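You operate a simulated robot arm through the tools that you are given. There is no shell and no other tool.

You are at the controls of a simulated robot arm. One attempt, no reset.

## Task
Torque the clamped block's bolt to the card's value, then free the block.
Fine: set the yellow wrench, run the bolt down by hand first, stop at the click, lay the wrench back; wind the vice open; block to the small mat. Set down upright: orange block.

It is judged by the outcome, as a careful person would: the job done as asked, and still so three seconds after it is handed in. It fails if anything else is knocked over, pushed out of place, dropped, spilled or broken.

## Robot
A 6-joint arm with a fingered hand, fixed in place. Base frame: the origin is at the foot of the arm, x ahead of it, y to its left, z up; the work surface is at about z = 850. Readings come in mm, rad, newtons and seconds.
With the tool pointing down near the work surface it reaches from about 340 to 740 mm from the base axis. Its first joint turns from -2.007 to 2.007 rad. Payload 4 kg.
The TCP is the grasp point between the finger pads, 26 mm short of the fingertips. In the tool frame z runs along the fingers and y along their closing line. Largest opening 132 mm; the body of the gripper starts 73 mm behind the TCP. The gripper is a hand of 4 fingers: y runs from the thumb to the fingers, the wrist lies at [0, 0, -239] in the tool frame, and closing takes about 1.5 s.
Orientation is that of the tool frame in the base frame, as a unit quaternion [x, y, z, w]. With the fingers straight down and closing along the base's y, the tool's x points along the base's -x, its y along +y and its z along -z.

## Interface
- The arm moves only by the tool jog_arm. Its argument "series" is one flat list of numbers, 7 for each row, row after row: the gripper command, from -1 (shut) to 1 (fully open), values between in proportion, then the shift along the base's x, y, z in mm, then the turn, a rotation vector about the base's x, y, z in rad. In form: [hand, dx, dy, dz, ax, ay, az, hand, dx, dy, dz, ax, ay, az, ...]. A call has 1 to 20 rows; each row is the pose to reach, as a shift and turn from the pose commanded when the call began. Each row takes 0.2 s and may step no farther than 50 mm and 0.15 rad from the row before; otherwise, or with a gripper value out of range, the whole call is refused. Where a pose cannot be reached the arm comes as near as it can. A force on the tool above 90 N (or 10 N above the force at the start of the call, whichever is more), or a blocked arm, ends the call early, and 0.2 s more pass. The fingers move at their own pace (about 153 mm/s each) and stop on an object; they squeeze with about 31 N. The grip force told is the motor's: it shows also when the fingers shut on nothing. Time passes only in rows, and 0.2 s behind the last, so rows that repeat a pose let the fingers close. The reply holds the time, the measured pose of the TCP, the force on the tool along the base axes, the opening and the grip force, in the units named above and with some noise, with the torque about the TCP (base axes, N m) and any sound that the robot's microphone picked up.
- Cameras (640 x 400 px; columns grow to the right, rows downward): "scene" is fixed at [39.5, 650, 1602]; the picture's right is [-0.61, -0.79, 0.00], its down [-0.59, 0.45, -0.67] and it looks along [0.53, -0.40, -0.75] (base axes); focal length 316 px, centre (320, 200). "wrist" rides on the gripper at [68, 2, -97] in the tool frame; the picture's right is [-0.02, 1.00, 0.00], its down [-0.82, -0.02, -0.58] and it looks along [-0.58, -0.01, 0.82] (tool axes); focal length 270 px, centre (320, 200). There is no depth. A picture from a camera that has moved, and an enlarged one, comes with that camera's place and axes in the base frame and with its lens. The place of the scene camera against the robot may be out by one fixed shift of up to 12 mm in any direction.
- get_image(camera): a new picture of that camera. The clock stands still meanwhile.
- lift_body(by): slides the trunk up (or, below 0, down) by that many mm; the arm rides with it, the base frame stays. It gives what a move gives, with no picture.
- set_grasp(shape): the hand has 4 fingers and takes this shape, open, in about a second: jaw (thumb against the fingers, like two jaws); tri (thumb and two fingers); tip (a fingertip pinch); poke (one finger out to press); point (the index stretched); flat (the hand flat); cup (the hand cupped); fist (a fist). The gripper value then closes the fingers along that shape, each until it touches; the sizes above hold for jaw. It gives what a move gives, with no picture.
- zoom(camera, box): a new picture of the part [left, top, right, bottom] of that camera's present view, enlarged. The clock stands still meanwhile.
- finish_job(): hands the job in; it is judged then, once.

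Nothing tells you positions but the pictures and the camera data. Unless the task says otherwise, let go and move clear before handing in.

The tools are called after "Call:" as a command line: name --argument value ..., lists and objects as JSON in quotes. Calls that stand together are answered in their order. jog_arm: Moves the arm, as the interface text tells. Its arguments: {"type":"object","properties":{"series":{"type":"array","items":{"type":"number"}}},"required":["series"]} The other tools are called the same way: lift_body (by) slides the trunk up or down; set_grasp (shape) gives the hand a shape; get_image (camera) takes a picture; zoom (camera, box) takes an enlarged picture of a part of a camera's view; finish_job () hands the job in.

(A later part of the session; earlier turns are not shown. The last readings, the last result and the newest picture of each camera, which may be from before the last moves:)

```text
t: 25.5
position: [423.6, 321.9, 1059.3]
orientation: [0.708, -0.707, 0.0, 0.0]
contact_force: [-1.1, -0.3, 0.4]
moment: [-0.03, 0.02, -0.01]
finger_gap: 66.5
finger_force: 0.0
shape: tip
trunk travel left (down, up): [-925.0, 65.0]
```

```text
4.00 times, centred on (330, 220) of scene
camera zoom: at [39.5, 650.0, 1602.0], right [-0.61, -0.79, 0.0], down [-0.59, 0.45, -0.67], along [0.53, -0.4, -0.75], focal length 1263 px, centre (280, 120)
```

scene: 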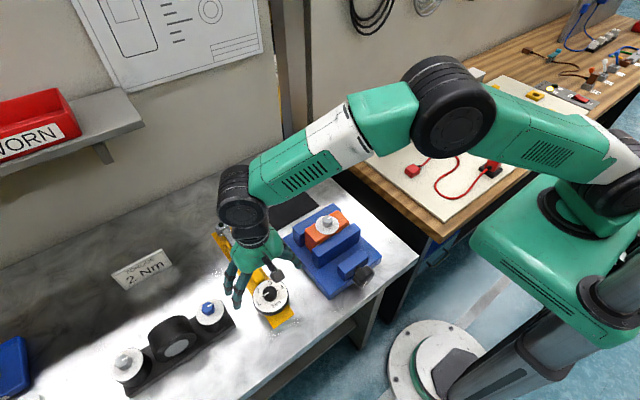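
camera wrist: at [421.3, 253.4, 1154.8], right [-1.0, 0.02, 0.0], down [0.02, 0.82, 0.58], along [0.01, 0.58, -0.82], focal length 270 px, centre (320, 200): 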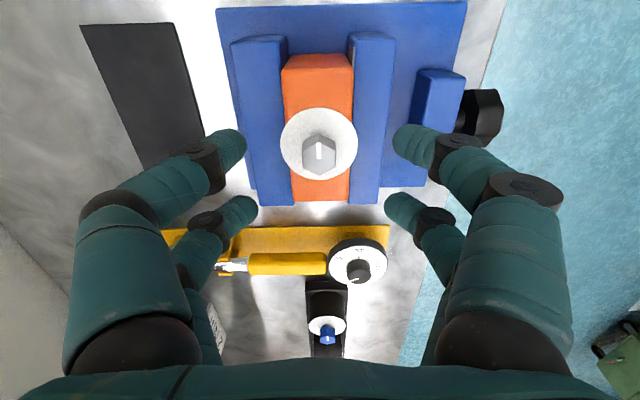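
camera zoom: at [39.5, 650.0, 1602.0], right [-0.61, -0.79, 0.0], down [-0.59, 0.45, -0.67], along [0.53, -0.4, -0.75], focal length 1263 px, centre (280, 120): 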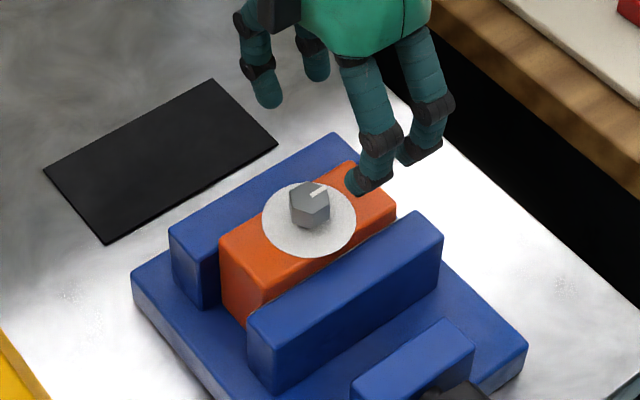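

Call:
zoom --camera "wrist" --box '[256, 100, 384, 180]'

```text
5.00 times, centred on (320, 140) of wrist
camera zoom: at [421.3, 253.4, 1154.8], right [-1.0, 0.02, 0.0], down [0.02, 0.82, 0.58], along [0.01, 0.58, -0.82], focal length 1351 px, centre (320, 500)
```

zoom: 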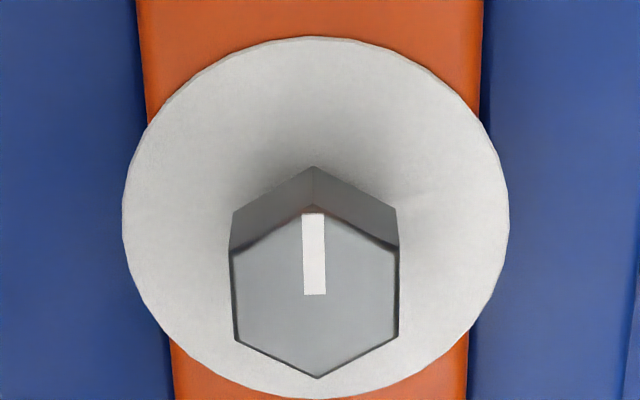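

Measured again: bolt axis ≈ (423.3, 341, top 980). I'll descend so the far fingertips straddle the flats.

Call:
jog_arm --series '[0, 0, 0, -30, 0, 0, 0, 0, 0, 0, -50, 0, 0, 0, 0, 0, 0, -58, 0, 0, 0, 0, 0, 0, -62, 0, 0, 0, 0, 0, 0, -62, 0, 0, 0]'

Call:
get_image --camera "wrist"

Call:
zoom --camera "scene" --box '[270, 170, 390, 270]'

```text
t: 26.7
position: [423.4, 321.9, 997.6]
orientation: [-0.706, 0.708, -0.001, 0.0]
contact_force: [-0.3, 0.1, 0.1]
moment: [-0.01, -0.01, 0.01]
finger_gap: 66.8
finger_force: 0.0
shape: tip
trunk travel left (down, up): [-925.0, 65.0]
```

```text
taken
camera wrist: at [421.3, 254.2, 1093.2], right [-1.0, 0.02, 0.0], down [0.02, 0.82, 0.58], along [0.01, 0.58, -0.82], focal length 270 px, centre (320, 200)
```

wrist: 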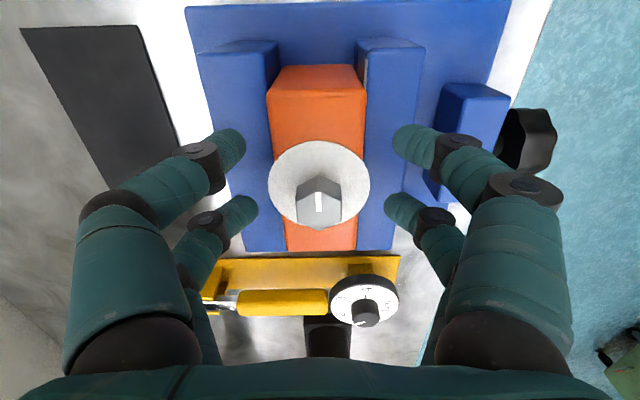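

```text
4.00 times, centred on (330, 220) of scene
camera zoom: at [39.5, 650.0, 1602.0], right [-0.61, -0.79, 0.0], down [-0.59, 0.45, -0.67], along [0.53, -0.4, -0.75], focal length 1263 px, centre (280, 120)
```

zoom: 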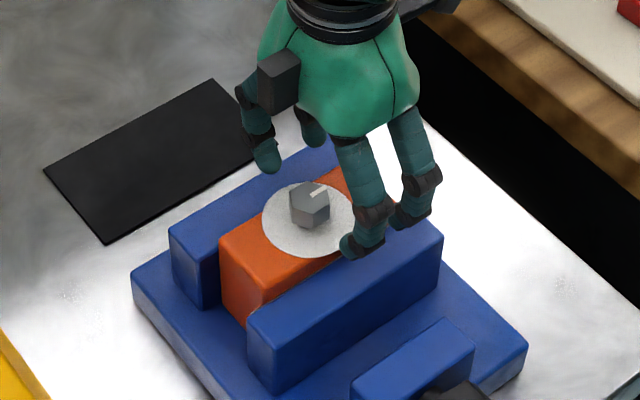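

Call:
jog_arm --series '[-0.5, 0, 0, 0, 0, 0, 0, -0.8, 0, 0, 0, 0, 0, 0, -1, 0, 0, 0, 0, 0, 0, -1, 0, 0, 0, 0, 0, 0, -1, 0, 0, 0, 0, 0, 0]'

Call:
get_image --camera "wrist"

Call:
zoom --camera "scene" --box '[270, 170, 390, 270]'

```text
t: 27.9
position: [423.8, 322.1, 998.1]
orientation: [-0.707, 0.707, 0.0, 0.0]
contact_force: [0.4, 0.0, -2.5]
moment: [-0.03, -0.01, 0.01]
finger_gap: 0.0
finger_force: 30.9
shape: tip
trunk travel left (down, up): [-925.0, 65.0]
```

```text
taken
camera wrist: at [421.4, 254.3, 1093.0], right [-1.0, 0.02, 0.0], down [0.02, 0.82, 0.58], along [0.01, 0.58, -0.82], focal length 270 px, centre (320, 200)
```

wrist: 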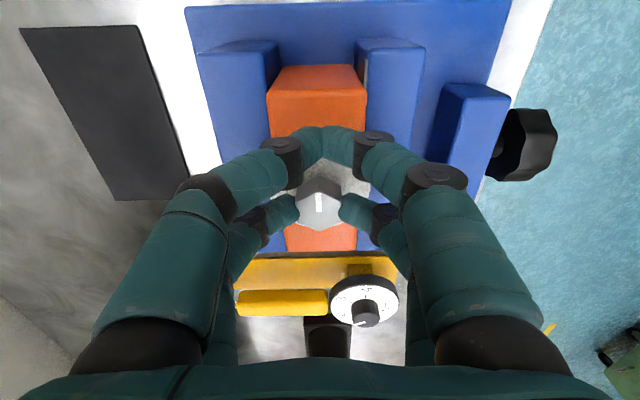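

```text
4.00 times, centred on (330, 220) of scene
camera zoom: at [39.5, 650.0, 1602.0], right [-0.61, -0.79, 0.0], down [-0.59, 0.45, -0.67], along [0.53, -0.4, -0.75], focal length 1263 px, centre (280, 120)
```

zoom: 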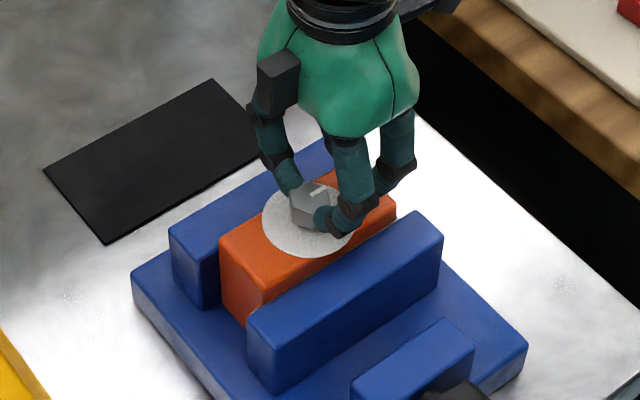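

Gripped. I'll turn 0.75 rad clockwise about the bolt axis first and check the forces.

Call:
jog_arm --series '[-1, -2.9, 0.22, 0, 0, 0, -0.15, -1, -5.73, 0.87, 0, 0, 0, -0.3, -1, -8.44, 1.93, 0, 0, 0, -0.45, -1, -10.95, 3.39, 0, 0, 0, -0.6, -1, -13.22, 5.2, 0, 0, 0, -0.75]'

Call:
get_image --camera "wrist"

Call:
zoom --camera "scene" --box '[270, 170, 390, 270]'

```text
t: 29.1
position: [410.9, 327.3, 996.4]
orientation: [-0.398, 0.917, 0.0, -0.001]
contact_force: [3.3, 1.8, -9.5]
moment: [-0.09, 0.05, 0.05]
finger_gap: 0.0
finger_force: 31.5
shape: tip
trunk travel left (down, up): [-925.0, 65.0]
```

```text
taken
camera wrist: at [362.2, 278.7, 1092.9], right [-0.71, 0.7, 0.0], down [0.57, 0.58, 0.58], along [0.4, 0.41, -0.82], focal length 270 px, centre (320, 200)
```

wrist: 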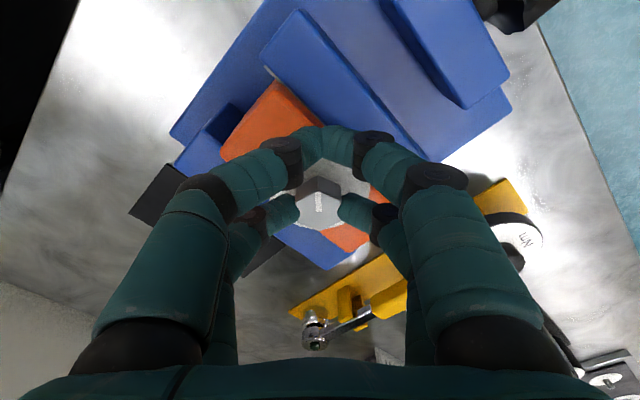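

```text
4.00 times, centred on (330, 220) of scene
camera zoom: at [39.5, 650.0, 1602.0], right [-0.61, -0.79, 0.0], down [-0.59, 0.45, -0.67], along [0.53, -0.4, -0.75], focal length 1263 px, centre (280, 120)
```

zoom: 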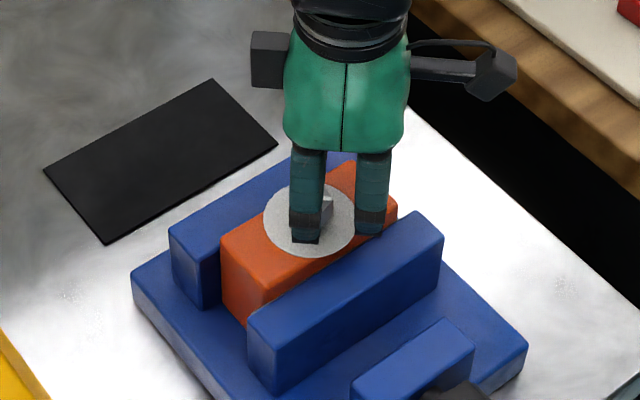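

The bolt turns with the hand and draws it down slightly. I'll continue with a small downward follow.

Call:
jog_arm --series '[-1, -1.98, 2.14, -0.3, 0, 0, -0.15, -1, -3.61, 4.55, -0.5, 0, 0, -0.3, -1, -4.86, 7.17, -0.6, 0, 0, -0.45, -1, -5.71, 9.95, -0.7, 0, 0, -0.6, -1, -6.13, 12.83, -0.8, 0, 0, -0.75, -1, -6.12, 15.73, -0.9, 0, 0, -0.9, -1, -5.67, 18.61, -1.0, 0, 0, -1.05, -1, -4.8, 21.38, -1.1, 0, 0, -1.2]'

Call:
get_image --camera "wrist"

```text
t: 30.9
position: [407.0, 348.6, 996.6]
orientation: [0.189, 0.982, 0.0, 0.0]
contact_force: [2.6, -1.6, -9.5]
moment: [0.06, 0.11, 0.05]
finger_gap: 0.1
finger_force: 30.8
shape: tip
trunk travel left (down, up): [-925.0, 65.0]
```

```text
taken
camera wrist: at [343.5, 376.1, 1091.6], right [0.4, 0.92, 0.0], down [0.75, -0.32, 0.58], along [0.53, -0.23, -0.82], focal length 270 px, centre (320, 200)
```

wrist: 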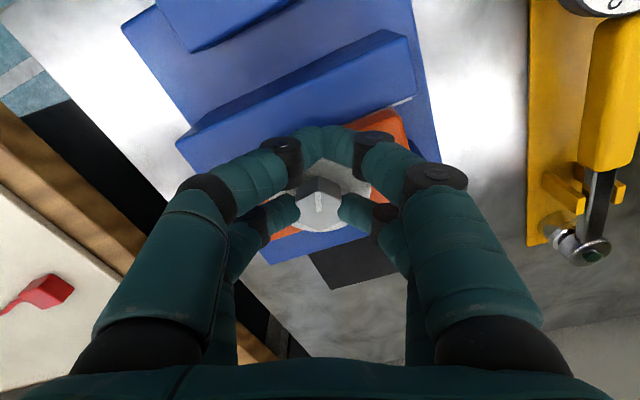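

Call:
jog_arm --series '[-1, 1.27, 2.61, -0.5, 0, 0, -0.15, -1, 2.92, 5.01, -0.8, 0, 0, -0.3, -1, 4.92, 7.13, -1.0, 0, 0, -0.45, -1, 7.2, 8.92, -1.2, 0, 0, -0.6, -1, 9.73, 10.36, -1.4, 0, 0, -0.75, -1, 12.44, 11.4, -1.6, 0, 0, -0.9, -1, 15.28, 12.03, -1.8, 0, 0, -1.05, -1, 18.02, 12.22, -2, 0, 0, -1.191]'

Call:
get_image --camera "wrist"

Call:
zoom --camera "scene" --box '[270, 170, 390, 270]'

```text
t: 32.7
position: [423.5, 360.5, 992.0]
orientation: [0.708, 0.706, 0.0, 0.0]
contact_force: [1.2, -0.6, -10.6]
moment: [0.17, -0.02, 0.11]
finger_gap: 0.0
finger_force: 30.6
shape: tip
trunk travel left (down, up): [-925.0, 65.0]
```

```text
taken
camera wrist: at [426.4, 429.6, 1089.6], right [1.0, -0.03, 0.0], down [-0.02, -0.82, 0.58], along [-0.02, -0.58, -0.82], focal length 270 px, centre (320, 200)
```

wrist: 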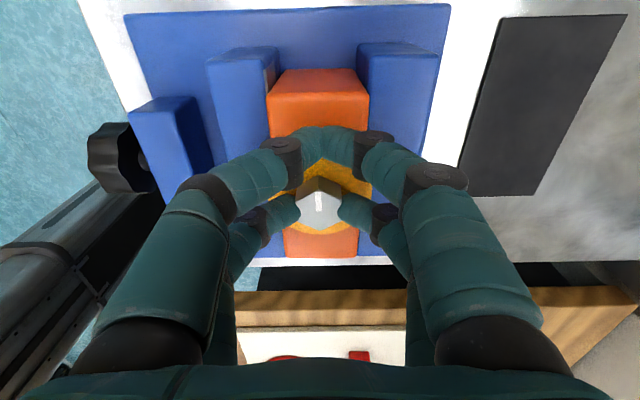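

```text
4.00 times, centred on (330, 220) of scene
camera zoom: at [39.5, 650.0, 1602.0], right [-0.61, -0.79, 0.0], down [-0.59, 0.45, -0.67], along [0.53, -0.4, -0.75], focal length 1263 px, centre (280, 120)
```

zoom: 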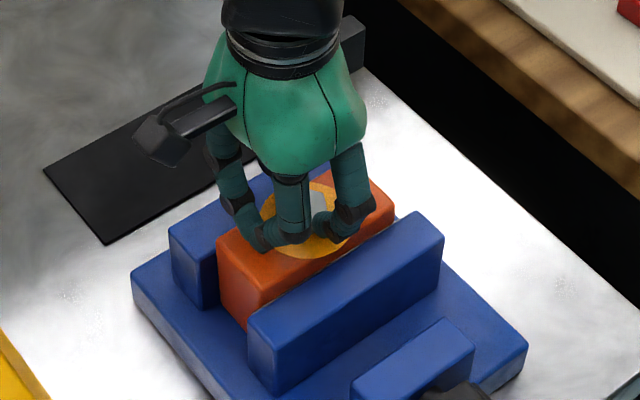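

The washer disc has turned amber, which suggests the bolt is seated by hand after about half a turn. I'll release, lift and take a look.

Call:
jog_arm --series '[-0.5, 0, 0, 0, 0, 0, 0, 0, 0, 0, 0, 0, 0, 0, 0, 0, 0, 0, 0, 0, 0, 0, 0, 0, 20, 0, 0, 0, 0, 0, 0, 50, 0, 0, 0, 0, 0, 0, 70, 0, 0, 0, 0, 0, 0, 70, 0, 0, 0]'

Call:
get_image --camera "wrist"

Call:
zoom --camera "wrist" --box '[240, 90, 400, 190]'

Call:
zoom --camera "scene" --box '[290, 200, 360, 250]'

```text
t: 34.3
position: [424.2, 360.3, 1064.9]
orientation: [0.707, 0.708, 0.0, 0.0]
contact_force: [0.0, -0.7, -1.1]
moment: [0.01, 0.03, -0.02]
finger_gap: 65.5
finger_force: 0.0
shape: tip
trunk travel left (down, up): [-925.0, 65.0]
```

```text
taken
camera wrist: at [424.6, 428.7, 1161.1], right [1.0, -0.02, 0.0], down [-0.02, -0.82, 0.58], along [-0.01, -0.58, -0.82], focal length 270 px, centre (320, 200)
```

wrist: 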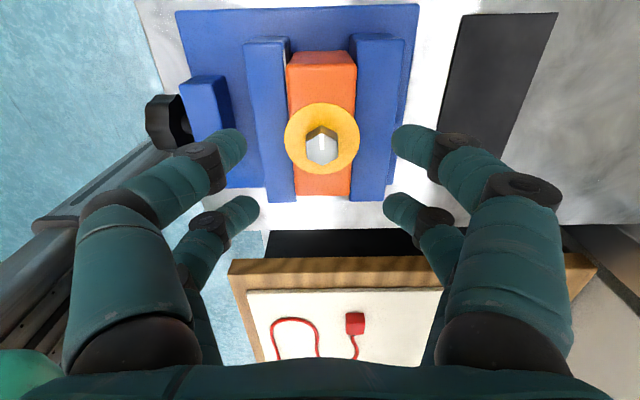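

```text
4.00 times, centred on (320, 140) of wrist
camera zoom: at [424.6, 428.7, 1161.1], right [1.0, -0.02, 0.0], down [-0.02, -0.82, 0.58], along [-0.01, -0.58, -0.82], focal length 1081 px, centre (320, 440)
```

zoom: 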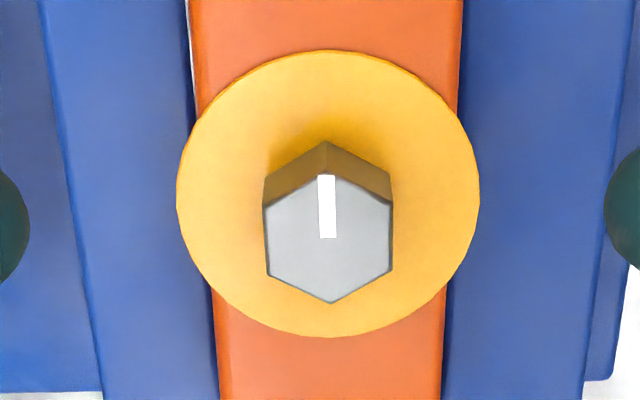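

```text
8.00 times, centred on (325, 225) of scene
camera zoom: at [39.5, 650.0, 1602.0], right [-0.61, -0.79, 0.0], down [-0.59, 0.45, -0.67], along [0.53, -0.4, -0.75], focal length 2526 px, centre (280, 0)
```

zoom: 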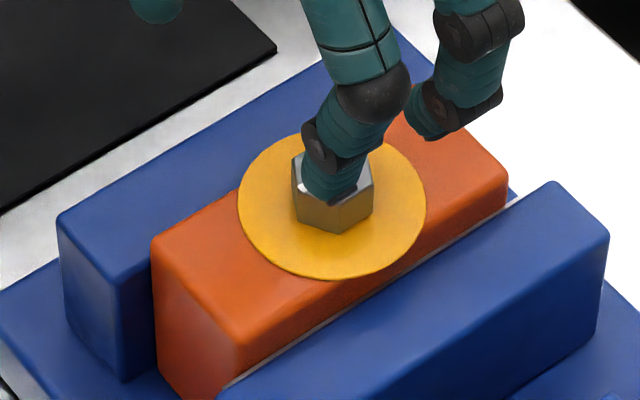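

The bolt disc is amber and looks seated; the block slid about 3 mm in the jaws, so I'll avoid side forces along y. Now I'll turn the hand back and inspect the wrench closely.

Call:
jog_arm --series '[0.3, 0, 17, 5, 0, 0, 0.1428, 0.3, 0, 34, 5, 0, 0, 0.2856, 0.3, 0, 51, 5, 0, 0, 0.4284, 0.3, 0, 68, 5, 0, 0, 0.5712, 0.3, 0, 85, 5, 0, 0, 0.714, 0.3, 0, 102, 5, 0, 0, 0.8568, 0.3, 0, 119, 5, 0, 0, 0.9996, 0.3, 0, 136, 5, 0, 0, 1.1424, 0.3, 0, 153, 5, 0, 0, 1.2852, 0.3, 20, 170, 5, 0, 0, 1.428, 0.3, 40, 187, 5, 0, 0, 1.5708, 0.3, 60, 187, 5, 0, 0, 1.5708, 0.3, 60, 187, 5, 0, 0, 1.5708]'

Call:
get_image --camera "wrist"

Call:
zoom --camera "wrist" --box '[240, 20, 400, 120]'

Call:
zoom --camera "wrist" --box '[240, 120, 400, 220]'

Call:
zoom --camera "scene" --box '[290, 200, 360, 250]'

Call:
zoom --camera "scene" --box '[200, 205, 280, 265]'

```text
t: 37.1
position: [479.1, 543.5, 1068.4]
orientation: [0.0, 1.0, -0.001, 0.0]
contact_force: [0.2, 0.5, -0.1]
moment: [-0.01, 0.02, 0.03]
finger_gap: 85.4
finger_force: 0.0
shape: tip
out of reach, approached as far as the arm can: row 12, 13
trunk travel left (down, up): [-925.0, 65.0]
```

```text
taken
camera wrist: at [410.9, 545.7, 1163.9], right [0.02, 1.0, 0.0], down [0.82, -0.02, 0.58], along [0.58, -0.01, -0.82], focal length 270 px, centre (320, 200)
```

wrist: 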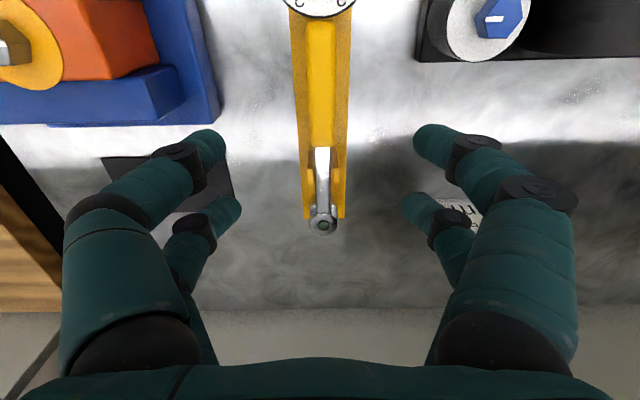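

```text
4.00 times, centred on (320, 70) of wrist
camera zoom: at [410.9, 545.7, 1163.9], right [0.02, 1.0, 0.0], down [0.82, -0.02, 0.58], along [0.58, -0.01, -0.82], focal length 1081 px, centre (320, 720)
```

zoom: 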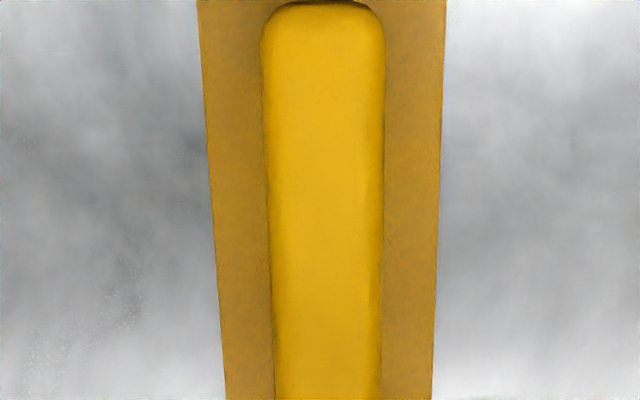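

```text
4.00 times, centred on (320, 170) of wrist
camera zoom: at [410.9, 545.7, 1163.9], right [0.02, 1.0, 0.0], down [0.82, -0.02, 0.58], along [0.58, -0.01, -0.82], focal length 1081 px, centre (320, 320)
```

zoom: 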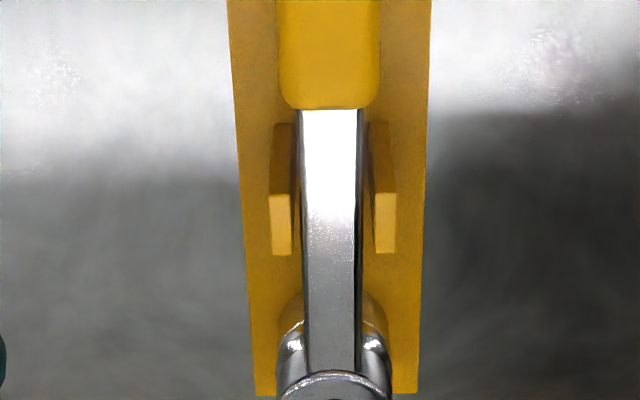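

```text
8.00 times, centred on (325, 225) of scene
camera zoom: at [39.5, 650.0, 1602.0], right [-0.61, -0.79, 0.0], down [-0.59, 0.45, -0.67], along [0.53, -0.4, -0.75], focal length 2526 px, centre (280, 0)
```

zoom: 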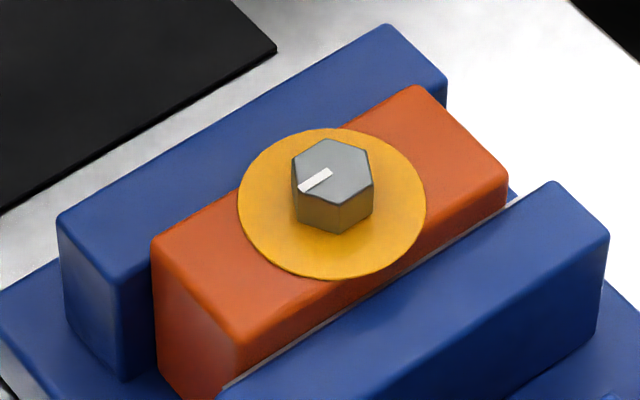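

```text
6.67 times, centred on (240, 235) of scene
camera zoom: at [39.5, 650.0, 1602.0], right [-0.61, -0.79, 0.0], down [-0.59, 0.45, -0.67], along [0.53, -0.4, -0.75], focal length 2105 px, centre (853, -33)
```

zoom: 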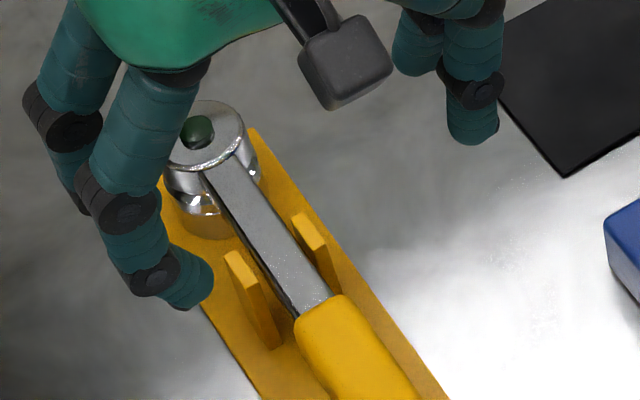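

The wrench handle spans x≈418–527 at y≈546.5 with its top near z 905; the socket is at x≈623. I'll go to a pre-grasp above the handle's middle.

Call:
jog_arm --series '[0.3, -6, 0, -20, 0, 0, 0, 0.3, -12, 0, -60, 0, 0, 0, 0.3, -12, 0, -100, 0, 0, 0, 0.3, -12, 0, -120, 0, 0, 0, 0.3, -12, 0, -120, 0, 0, 0]'

Call:
get_image --camera "wrist"

Call:
zoom --camera "wrist" --box '[260, 200, 400, 300]'

Call:
zoom --camera "scene" --box '[200, 205, 280, 265]'

```text
t: 38.3
position: [467.6, 544.6, 948.4]
orientation: [-0.001, 1.0, 0.0, -0.001]
contact_force: [-1.2, 1.1, -0.3]
moment: [-0.03, -0.02, 0.02]
finger_gap: 85.6
finger_force: 0.0
shape: tip
trunk travel left (down, up): [-925.0, 65.0]
```

```text
taken
camera wrist: at [399.4, 546.4, 1044.7], right [0.02, 1.0, 0.0], down [0.82, -0.02, 0.58], along [0.58, -0.01, -0.82], focal length 270 px, centre (320, 200)
```

wrist: 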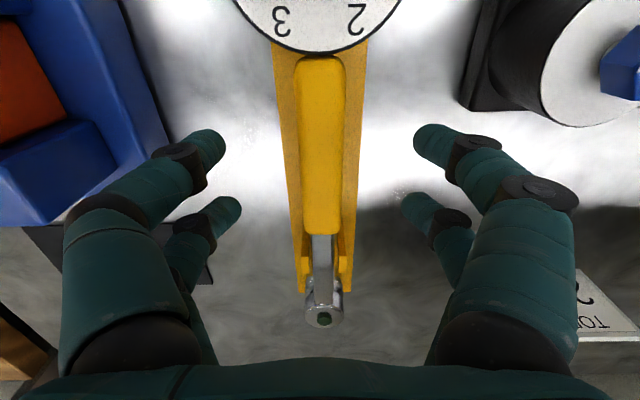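

```text
4.00 times, centred on (330, 250) of wrist
camera zoom: at [399.4, 546.4, 1044.7], right [0.02, 1.0, 0.0], down [0.82, -0.02, 0.58], along [0.58, -0.01, -0.82], focal length 1081 px, centre (280, 0)
```

zoom: 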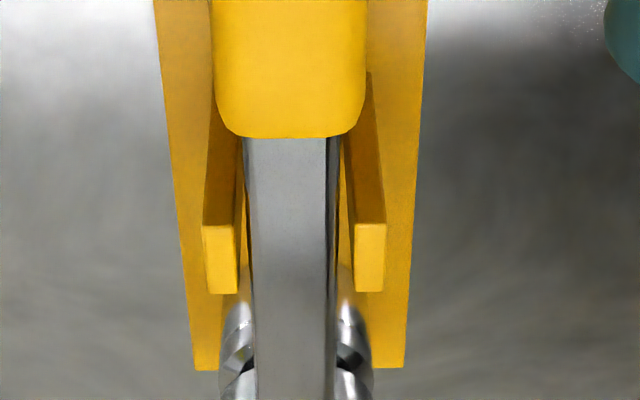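

```text
6.67 times, centred on (240, 235) of scene
camera zoom: at [39.5, 650.0, 1602.0], right [-0.61, -0.79, 0.0], down [-0.59, 0.45, -0.67], along [0.53, -0.4, -0.75], focal length 2105 px, centre (853, -33)
```

zoom: 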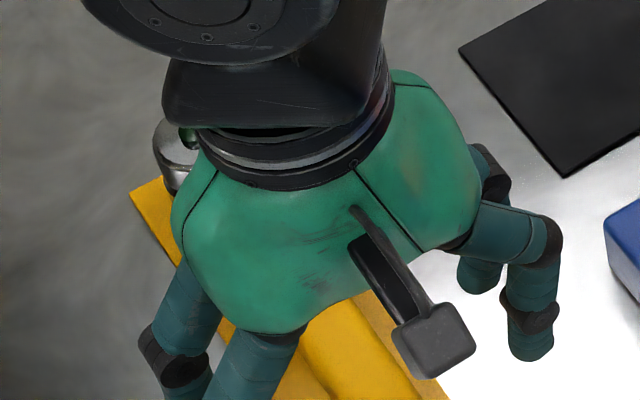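

Call:
jog_arm --series '[0.2, 2.5, 2, 0, 0, 0, 0, 0.2, 2.5, 2, -25, 0, 0, 0, 0.2, 2.5, 2, -45, 0, 0, 0, 0.2, 2.5, 2, -53, 0, 0, 0, 0.2, 2.5, 2, -53, 0, 0, 0]'

Call:
get_image --camera "wrist"

Call:
zoom --camera "wrist" --box '[240, 200, 400, 400]'

```text
t: 39.5
position: [470.2, 544.9, 895.8]
orientation: [-0.001, 1.0, 0.0, 0.0]
contact_force: [-0.5, 0.0, 0.1]
moment: [0.01, -0.02, -0.02]
finger_gap: 79.9
finger_force: 0.0
shape: tip
trunk travel left (down, up): [-925.0, 65.0]
```

```text
taken
camera wrist: at [402.3, 547.5, 991.8], right [0.02, 1.0, 0.0], down [0.82, -0.02, 0.58], along [0.58, -0.01, -0.82], focal length 270 px, centre (320, 200)
```

wrist: 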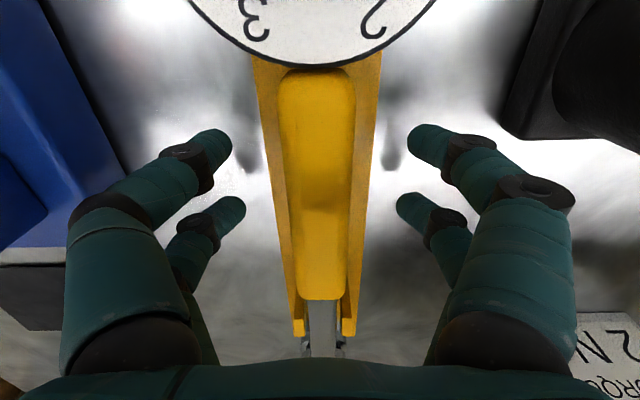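

```text
2.00 times, centred on (320, 300) of wrist
camera zoom: at [402.3, 547.5, 991.8], right [0.02, 1.0, 0.0], down [0.82, -0.02, 0.58], along [0.58, -0.01, -0.82], focal length 541 px, centre (320, 0)
```

zoom: 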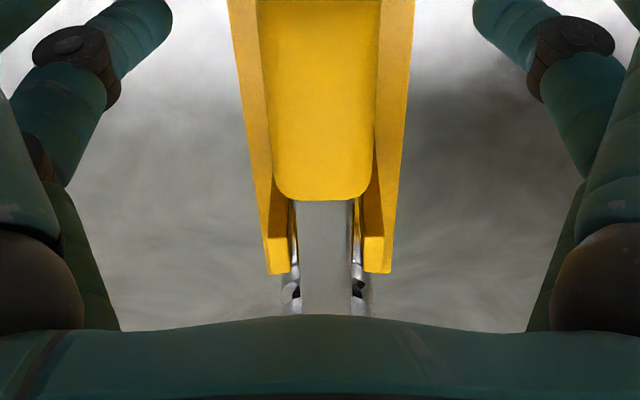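

Call:
set_grasp --shape "jaw"

Call:
jog_arm --series '[0.2, 0, 0, 0, 0, 0, 0, -0.4, 0, 0, 0, 0, 0, 0, -0.8, 0, 0, 0, 0, 0, 0, -1, 0, 0, 0, 0, 0, 0, -1, 0, 0, 0, 0, 0, 0, -1, 0, 0, 0, 0, 0, 0]'

Call:
get_image --camera "wrist"

```text
t: 40.4
position: [471.7, 545.8, 895.7]
orientation: [-0.002, 1.0, 0.0, 0.0]
contact_force: [0.2, -0.2, 0.1]
moment: [-0.03, -0.01, 0.01]
finger_gap: 131.8
finger_force: 0.0
shape: jaw
trunk travel left (down, up): [-925.0, 65.0]
```

```text
t: 41.8
position: [471.7, 546.4, 896.2]
orientation: [-0.001, 1.0, 0.0, 0.001]
contact_force: [-0.4, 0.5, -4.6]
moment: [-0.08, 0.08, -0.03]
finger_gap: 6.4
finger_force: 31.2
shape: jaw
trunk travel left (down, up): [-925.0, 65.0]
```

```text
taken
camera wrist: at [402.4, 547.7, 991.4], right [0.02, 1.0, 0.0], down [0.82, -0.02, 0.58], along [0.58, -0.01, -0.82], focal length 270 px, centre (320, 200)
```

wrist: 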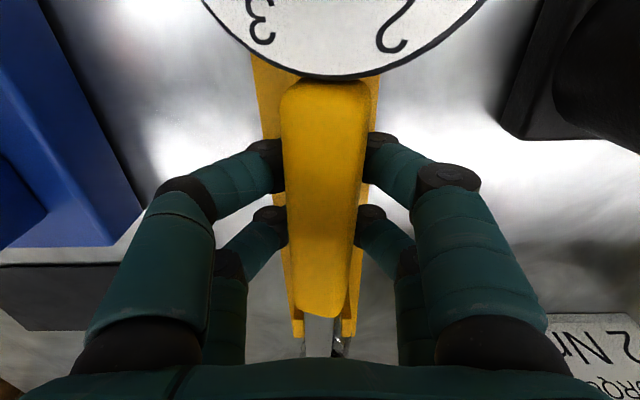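

The fingers have wrapped around under the handle. Lifting slowly.

Call:
jog_arm --series '[-1, 0, 0, 5, 0, 0, 0, -1, 0, 0, 15, 0, 0, 0, -1, 0, 0, 30, 0, 0, 0, -1, 0, 0, 50, 0, 0, 0, -1, 0, 0, 70, 0, 0, 0, -1, 0, 0, 70, 0, 0, 0]'

Call:
get_image --camera "wrist"

Call:
zoom --camera "scene" --box '[180, 170, 320, 340]'

```text
t: 43.2
position: [470.6, 544.4, 966.1]
orientation: [-0.001, 1.0, 0.0, 0.0]
contact_force: [0.1, 0.0, -4.4]
moment: [-0.01, -0.05, 0.02]
finger_gap: 6.4
finger_force: 30.9
shape: jaw
trunk travel left (down, up): [-925.0, 65.0]
```

```text
taken
camera wrist: at [401.6, 547.1, 1061.7], right [0.02, 1.0, 0.0], down [0.82, -0.02, 0.58], along [0.58, -0.01, -0.82], focal length 270 px, centre (320, 200)
```

wrist: 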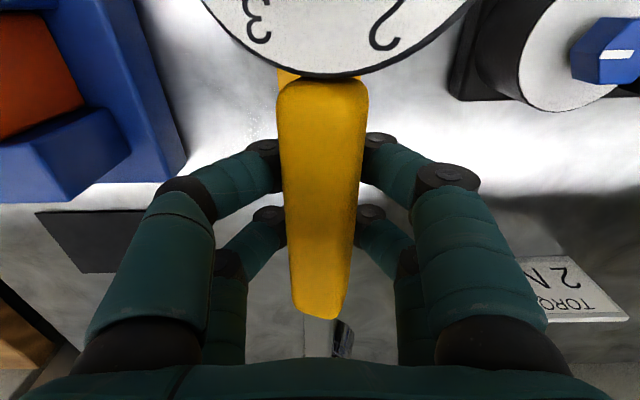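

```text
2.35 times, centred on (250, 255) of scene
camera zoom: at [39.5, 650.0, 1602.0], right [-0.61, -0.79, 0.0], down [-0.59, 0.45, -0.67], along [0.53, -0.4, -0.75], focal length 743 px, centre (485, 71)
```

zoom: 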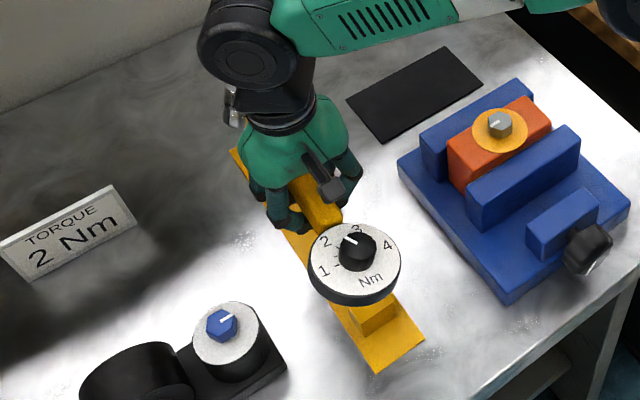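

The wrench is clear of its cradle, perhaps rolled a bit. I'll raise it and swing it toward the bolt, stopping short above it to inspect.

Call:
jog_arm --series '[-1, 0, 0, 35, 0, 0, 0, -1, 0, 0, 70, 0, 0, 0, -1, -12, -7, 85, 0, 0, -0.126, -1, -24, -14, 85, 0, 0, -0.252, -1, -37, -21, 85, 0, 0, -0.378, -1, -49, -28, 85, 0, 0, -0.504, -1, -61, -35, 85, 0, 0, -0.63, -1, -74, -42, 85, 0, 0, -0.756, -1, -86, -49, 85, 0, 0, -0.882, -1, -98, -56, 85, 0, 0, -1.008, -1, -110.5, -63, 85, 0, 0, -1.134, -1, -110.5, -63, 85, 0, 0, -1.134]'

Call:
get_image --camera "wrist"

Call:
get_image --camera "scene"

Call:
zoom --camera "scene" --box '[220, 150, 380, 290]'

```text
t: 45.8
position: [359.7, 481.9, 1051.5]
orientation: [0.537, 0.843, 0.001, 0.001]
contact_force: [0.1, 0.1, -4.6]
moment: [0.01, 0.02, -0.04]
finger_gap: 6.3
finger_force: 31.4
shape: jaw
trunk travel left (down, up): [-925.0, 65.0]
```

```text
taken
camera wrist: at [332.6, 545.9, 1147.0], right [0.92, 0.4, 0.0], down [0.33, -0.75, 0.58], along [0.23, -0.53, -0.82], focal length 270 px, centre (320, 200)
```

wrist: 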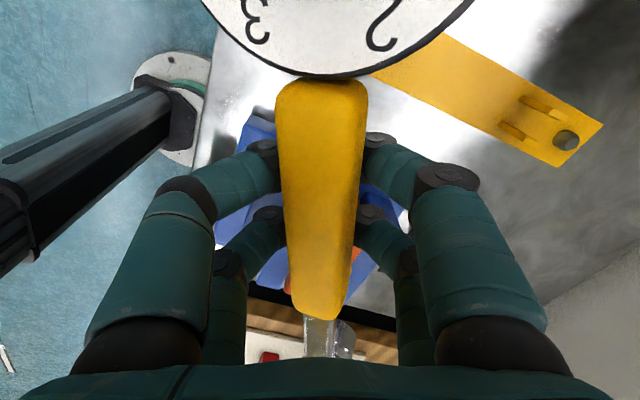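

```text
taken
```

scene: 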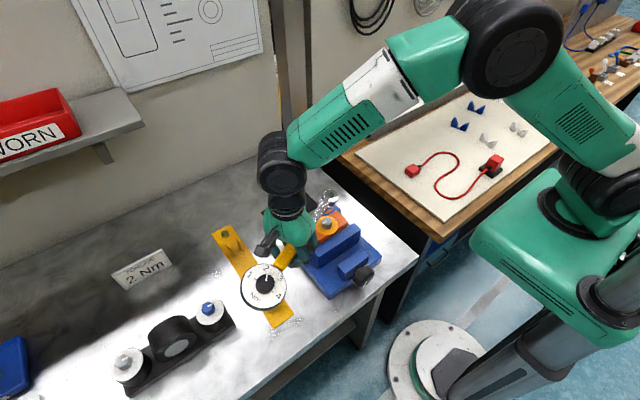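

```text
2.86 times, centred on (300, 220) of scene
camera zoom: at [39.5, 650.0, 1602.0], right [-0.61, -0.79, 0.0], down [-0.59, 0.45, -0.67], along [0.53, -0.4, -0.75], focal length 902 px, centre (377, 143)
```

zoom: 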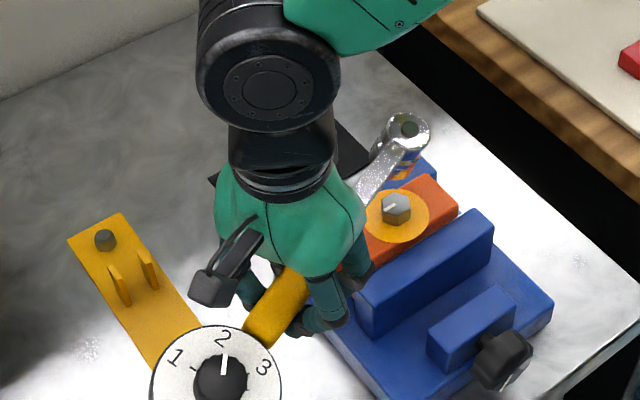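

Call:
zoom --camera "scene" --box '[300, 180, 360, 230]'

Call:
zoom --camera "wrist" --box '[520, 90, 620, 180]'

Call:
zoom --camera "scene" --box '[205, 220, 255, 260]'

Call:
zoom --camera "scene" --box '[235, 240, 315, 310]'

Call:
zoom --camera "wrist" --box '[180, 0, 480, 360]'

```text
8.00 times, centred on (330, 205) of scene
camera zoom: at [39.5, 650.0, 1602.0], right [-0.61, -0.79, 0.0], down [-0.59, 0.45, -0.67], along [0.53, -0.4, -0.75], focal length 2526 px, centre (240, 160)
```

zoom: 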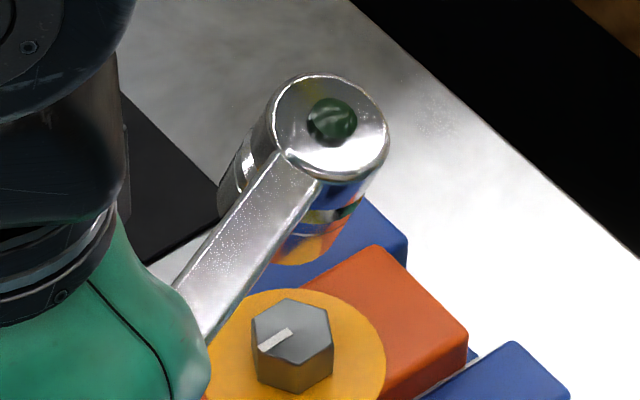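

```text
4.44 times, centred on (570, 135) of wrist
camera zoom: at [332.6, 545.9, 1147.0], right [0.92, 0.4, 0.0], down [0.33, -0.75, 0.58], along [0.23, -0.53, -0.82], focal length 1201 px, centre (-791, 489)
```

zoom: 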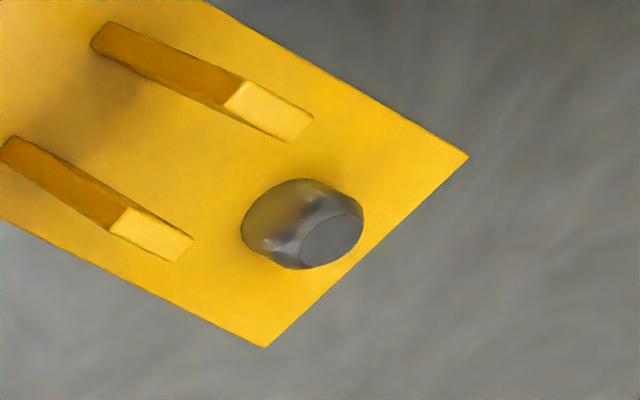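

```text
10.00 times, centred on (230, 240) of scene
camera zoom: at [39.5, 650.0, 1602.0], right [-0.61, -0.79, 0.0], down [-0.59, 0.45, -0.67], along [0.53, -0.4, -0.75], focal length 3157 px, centre (1220, -200)
```

zoom: 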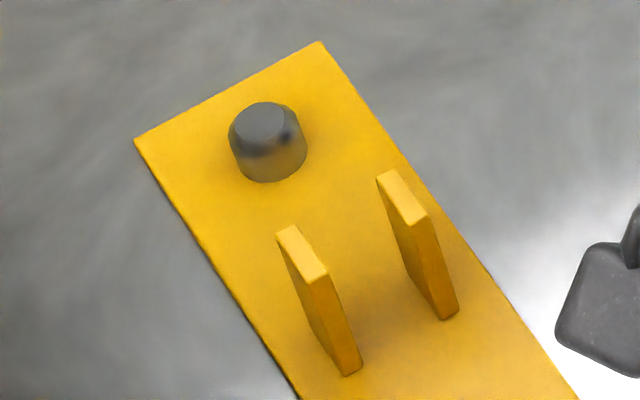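

```text
5.71 times, centred on (275, 275) of scene
camera zoom: at [39.5, 650.0, 1602.0], right [-0.61, -0.79, 0.0], down [-0.59, 0.45, -0.67], along [0.53, -0.4, -0.75], focal length 1804 px, centre (577, -229)
```

zoom: 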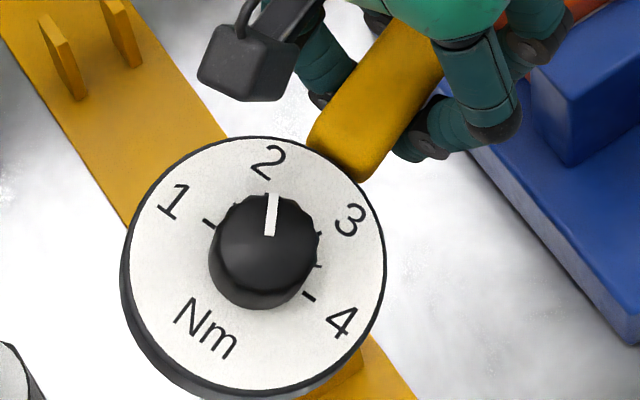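

```text
1.11 times, centred on (330, 180) of wrist
camera zoom: at [332.6, 545.9, 1147.0], right [0.92, 0.4, 0.0], down [0.33, -0.75, 0.58], along [0.23, -0.53, -0.82], focal length 300 px, centre (309, 222)
```

zoom: 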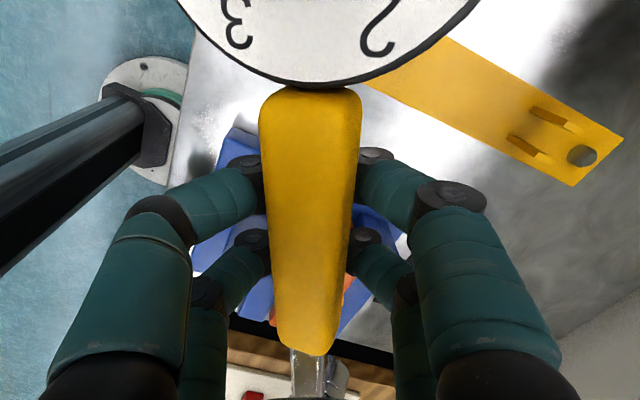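

The wrench seems rolled about its long axis by roughly 15°, socket bottom towards +x. I'll tilt the hand about the handle axis to bring the socket upright, then re-check.

Call:
jog_arm --series '[-1, 0, 0, 0, -0.053, 0.113, 0, -1, 0, 0, 0, -0.106, 0.2265, 0, -1, 0, 0, 0, -0.106, 0.2265, 0]'

Call:
zoom --camera "scene" --box '[300, 170, 360, 220]'

Call:
zoom --camera "scene" --box '[220, 230, 315, 310]'

Call:
get_image --camera "wrist"

```text
t: 46.6
position: [360.5, 481.7, 1052.0]
orientation: [0.532, 0.837, -0.106, -0.068]
contact_force: [0.3, 0.5, -4.0]
moment: [-0.02, 0.05, -0.01]
finger_gap: 6.3
finger_force: 30.6
shape: jaw
trunk travel left (down, up): [-925.0, 65.0]
```

```text
8.00 times, centred on (330, 195) of scene
camera zoom: at [39.5, 650.0, 1602.0], right [-0.61, -0.79, 0.0], down [-0.59, 0.45, -0.67], along [0.53, -0.4, -0.75], focal length 2526 px, centre (240, 240)
```

zoom: 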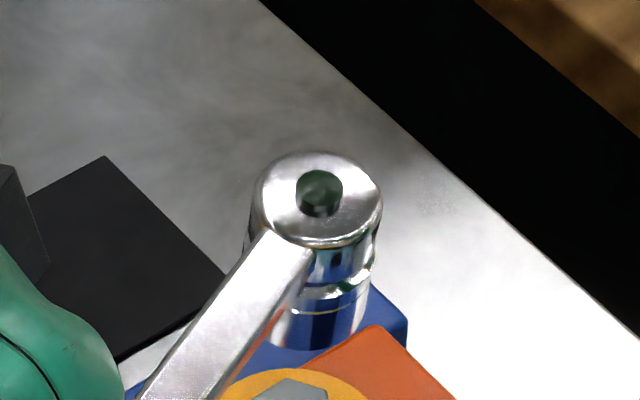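

```text
5.00 times, centred on (268, 270) of scene
camera zoom: at [39.5, 650.0, 1602.0], right [-0.61, -0.79, 0.0], down [-0.59, 0.45, -0.67], along [0.53, -0.4, -0.75], focal length 1579 px, centre (582, -150)
```

zoom: 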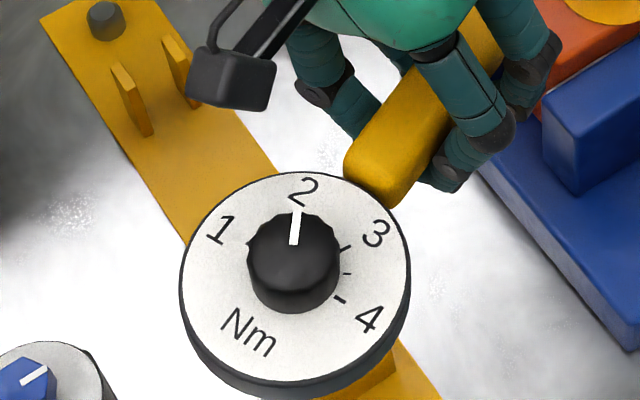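

```text
taken
camera wrist: at [354.1, 555.5, 1143.5], right [0.89, 0.39, -0.25], down [0.46, -0.69, 0.56], along [0.05, -0.61, -0.79], focal length 270 px, centre (320, 200)
```

wrist: 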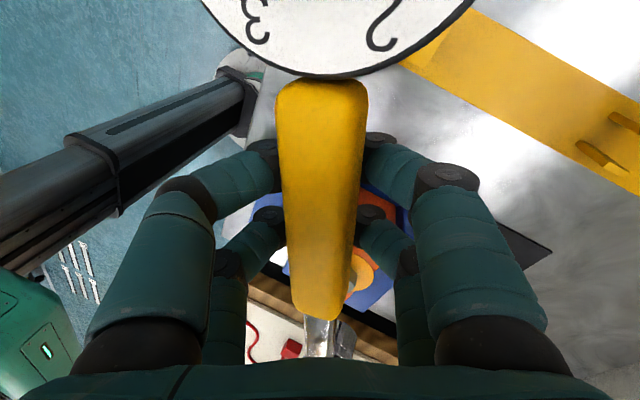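

Call:
zoom --camera "scene" --box '[250, 258, 306, 314]'

Call:
zoom --camera "scene" --box '[315, 180, 355, 220]'

```text
7.14 times, centred on (278, 286) of scene
camera zoom: at [39.5, 650.0, 1602.0], right [-0.61, -0.79, 0.0], down [-0.59, 0.45, -0.67], along [0.53, -0.4, -0.75], focal length 2255 px, centre (620, -414)
```

zoom: 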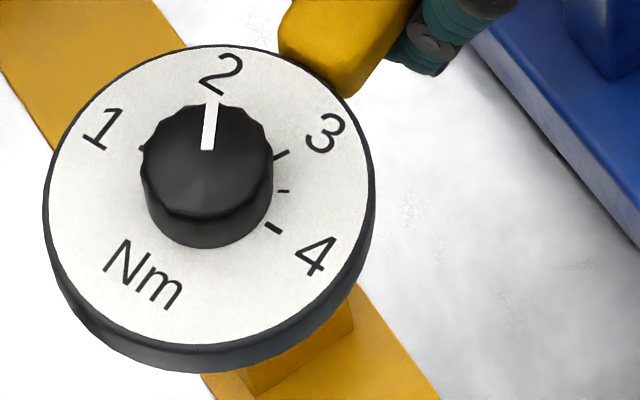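

```text
10.00 times, centred on (335, 200) of scene
camera zoom: at [39.5, 650.0, 1602.0], right [-0.61, -0.79, 0.0], down [-0.59, 0.45, -0.67], along [0.53, -0.4, -0.75], focal length 3157 px, centre (170, 200)
```

zoom: 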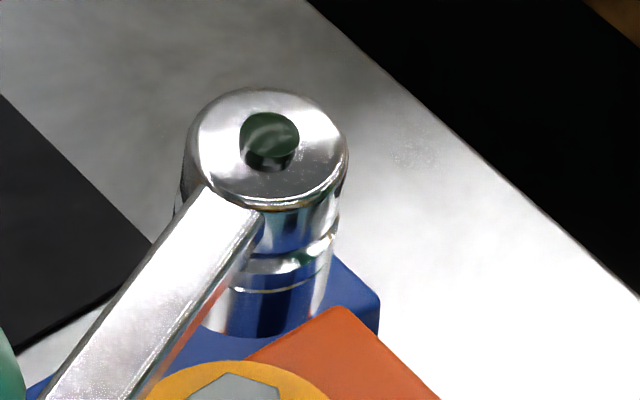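

Call:
jog_arm --series '[-1, 0, 0, 0, -0.036, 0.077, 0, -1, 0, 0, 0, -0.036, 0.077, 0]'

Call:
zoom --camera "scene" --box '[250, 258, 306, 314]'

Call:
zoom --camera "scene" --box '[315, 180, 355, 220]'

Call:
get_image --camera "scene"

```text
t: 47.2
position: [361.0, 482.6, 1051.5]
orientation: [0.529, 0.832, -0.141, -0.09]
contact_force: [-0.2, -0.2, -4.6]
moment: [0.01, 0.01, 0.0]
finger_gap: 6.2
finger_force: 30.7
shape: jaw
trunk travel left (down, up): [-925.0, 65.0]
```

```text
7.14 times, centred on (278, 286) of scene
camera zoom: at [39.5, 650.0, 1602.0], right [-0.61, -0.79, 0.0], down [-0.59, 0.45, -0.67], along [0.53, -0.4, -0.75], focal length 2255 px, centre (620, -414)
```

zoom: 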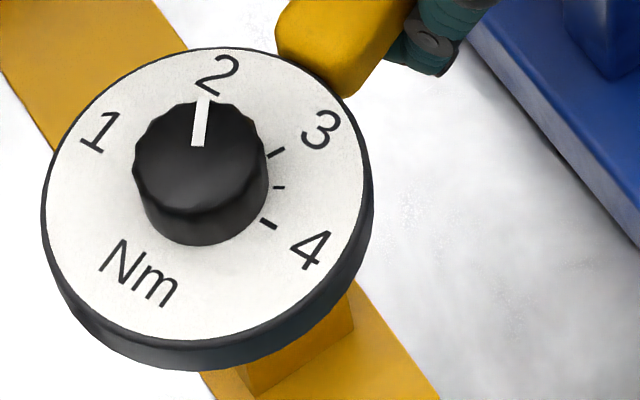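

```text
10.00 times, centred on (335, 200) of scene
camera zoom: at [39.5, 650.0, 1602.0], right [-0.61, -0.79, 0.0], down [-0.59, 0.45, -0.67], along [0.53, -0.4, -0.75], focal length 3157 px, centre (170, 200)
```

zoom: 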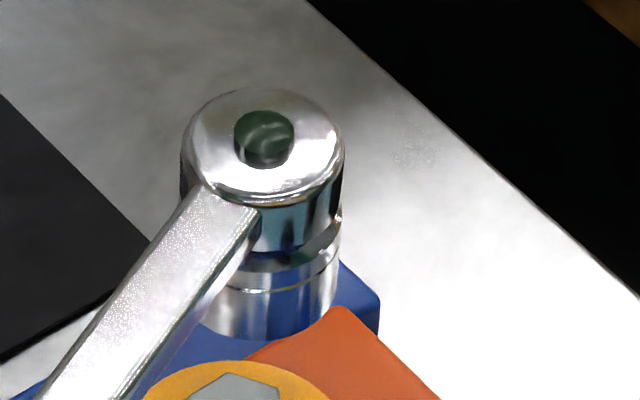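

```text
taken
```

scene: 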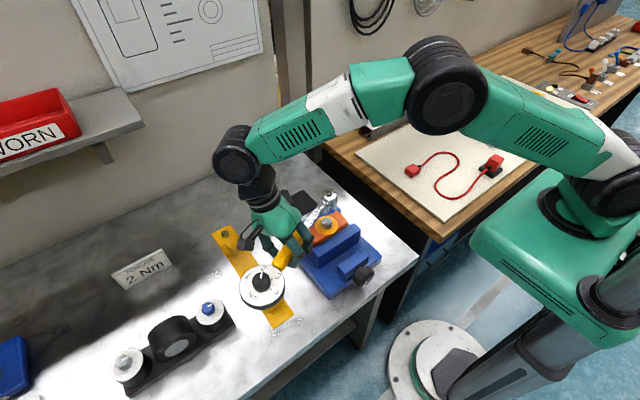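

The socket now looks upright. I'll lower part-way so the socket bottom is close to the hex and alignment can be judged without height ambiguity.

Call:
jog_arm --series '[-1, 0, 0, -10, 0, 0, 0, -1, 0, 0, -20, 0, 0, 0, -1, 0, 0, -25, 0, 0, 0, -1, 0, 0, -25, 0, 0, 0]'

Call:
zoom --camera "scene" --box '[300, 185, 360, 235]'

```text
t: 48.2
position: [359.7, 481.2, 1026.1]
orientation: [0.529, 0.832, -0.141, -0.09]
contact_force: [0.1, 0.4, -4.8]
moment: [0.0, 0.01, -0.01]
finger_gap: 6.1
finger_force: 31.4
shape: jaw
trunk travel left (down, up): [-925.0, 65.0]
```

```text
8.00 times, centred on (330, 210) of scene
camera zoom: at [39.5, 650.0, 1602.0], right [-0.61, -0.79, 0.0], down [-0.59, 0.45, -0.67], along [0.53, -0.4, -0.75], focal length 2526 px, centre (240, 120)
```

zoom: 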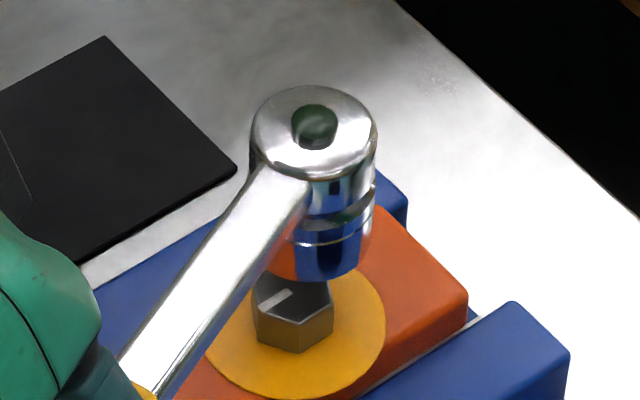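

Call:
jog_arm --series '[-1, 0.5, 5, 0, 0, 0, 0, -1, 0.5, 5, -8, 0, 0, 0, -1, 0.5, 5, -12, 0, 0, 0, -1, 0.5, 5, -12, 0, 0, 0]'

Call:
zoom --camera "scene" --box '[300, 185, 360, 235]'

```text
t: 49.2
position: [359.5, 487.0, 1013.4]
orientation: [0.529, 0.832, -0.14, -0.089]
contact_force: [0.0, 0.3, -5.2]
moment: [0.01, 0.03, -0.01]
finger_gap: 6.2
finger_force: 31.0
shape: jaw
trunk travel left (down, up): [-925.0, 65.0]
```

```text
8.00 times, centred on (330, 210) of scene
camera zoom: at [39.5, 650.0, 1602.0], right [-0.61, -0.79, 0.0], down [-0.59, 0.45, -0.67], along [0.53, -0.4, -0.75], focal length 2526 px, centre (240, 120)
```

zoom: 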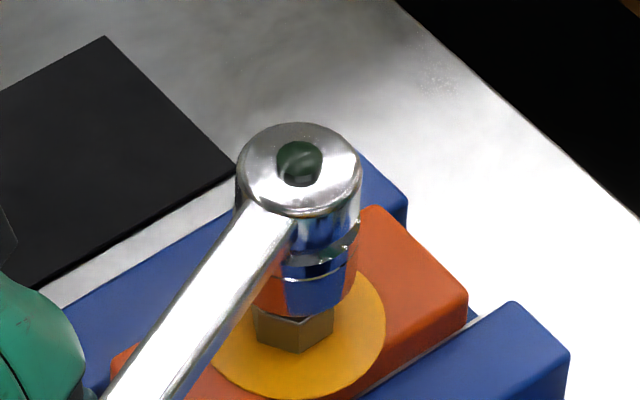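

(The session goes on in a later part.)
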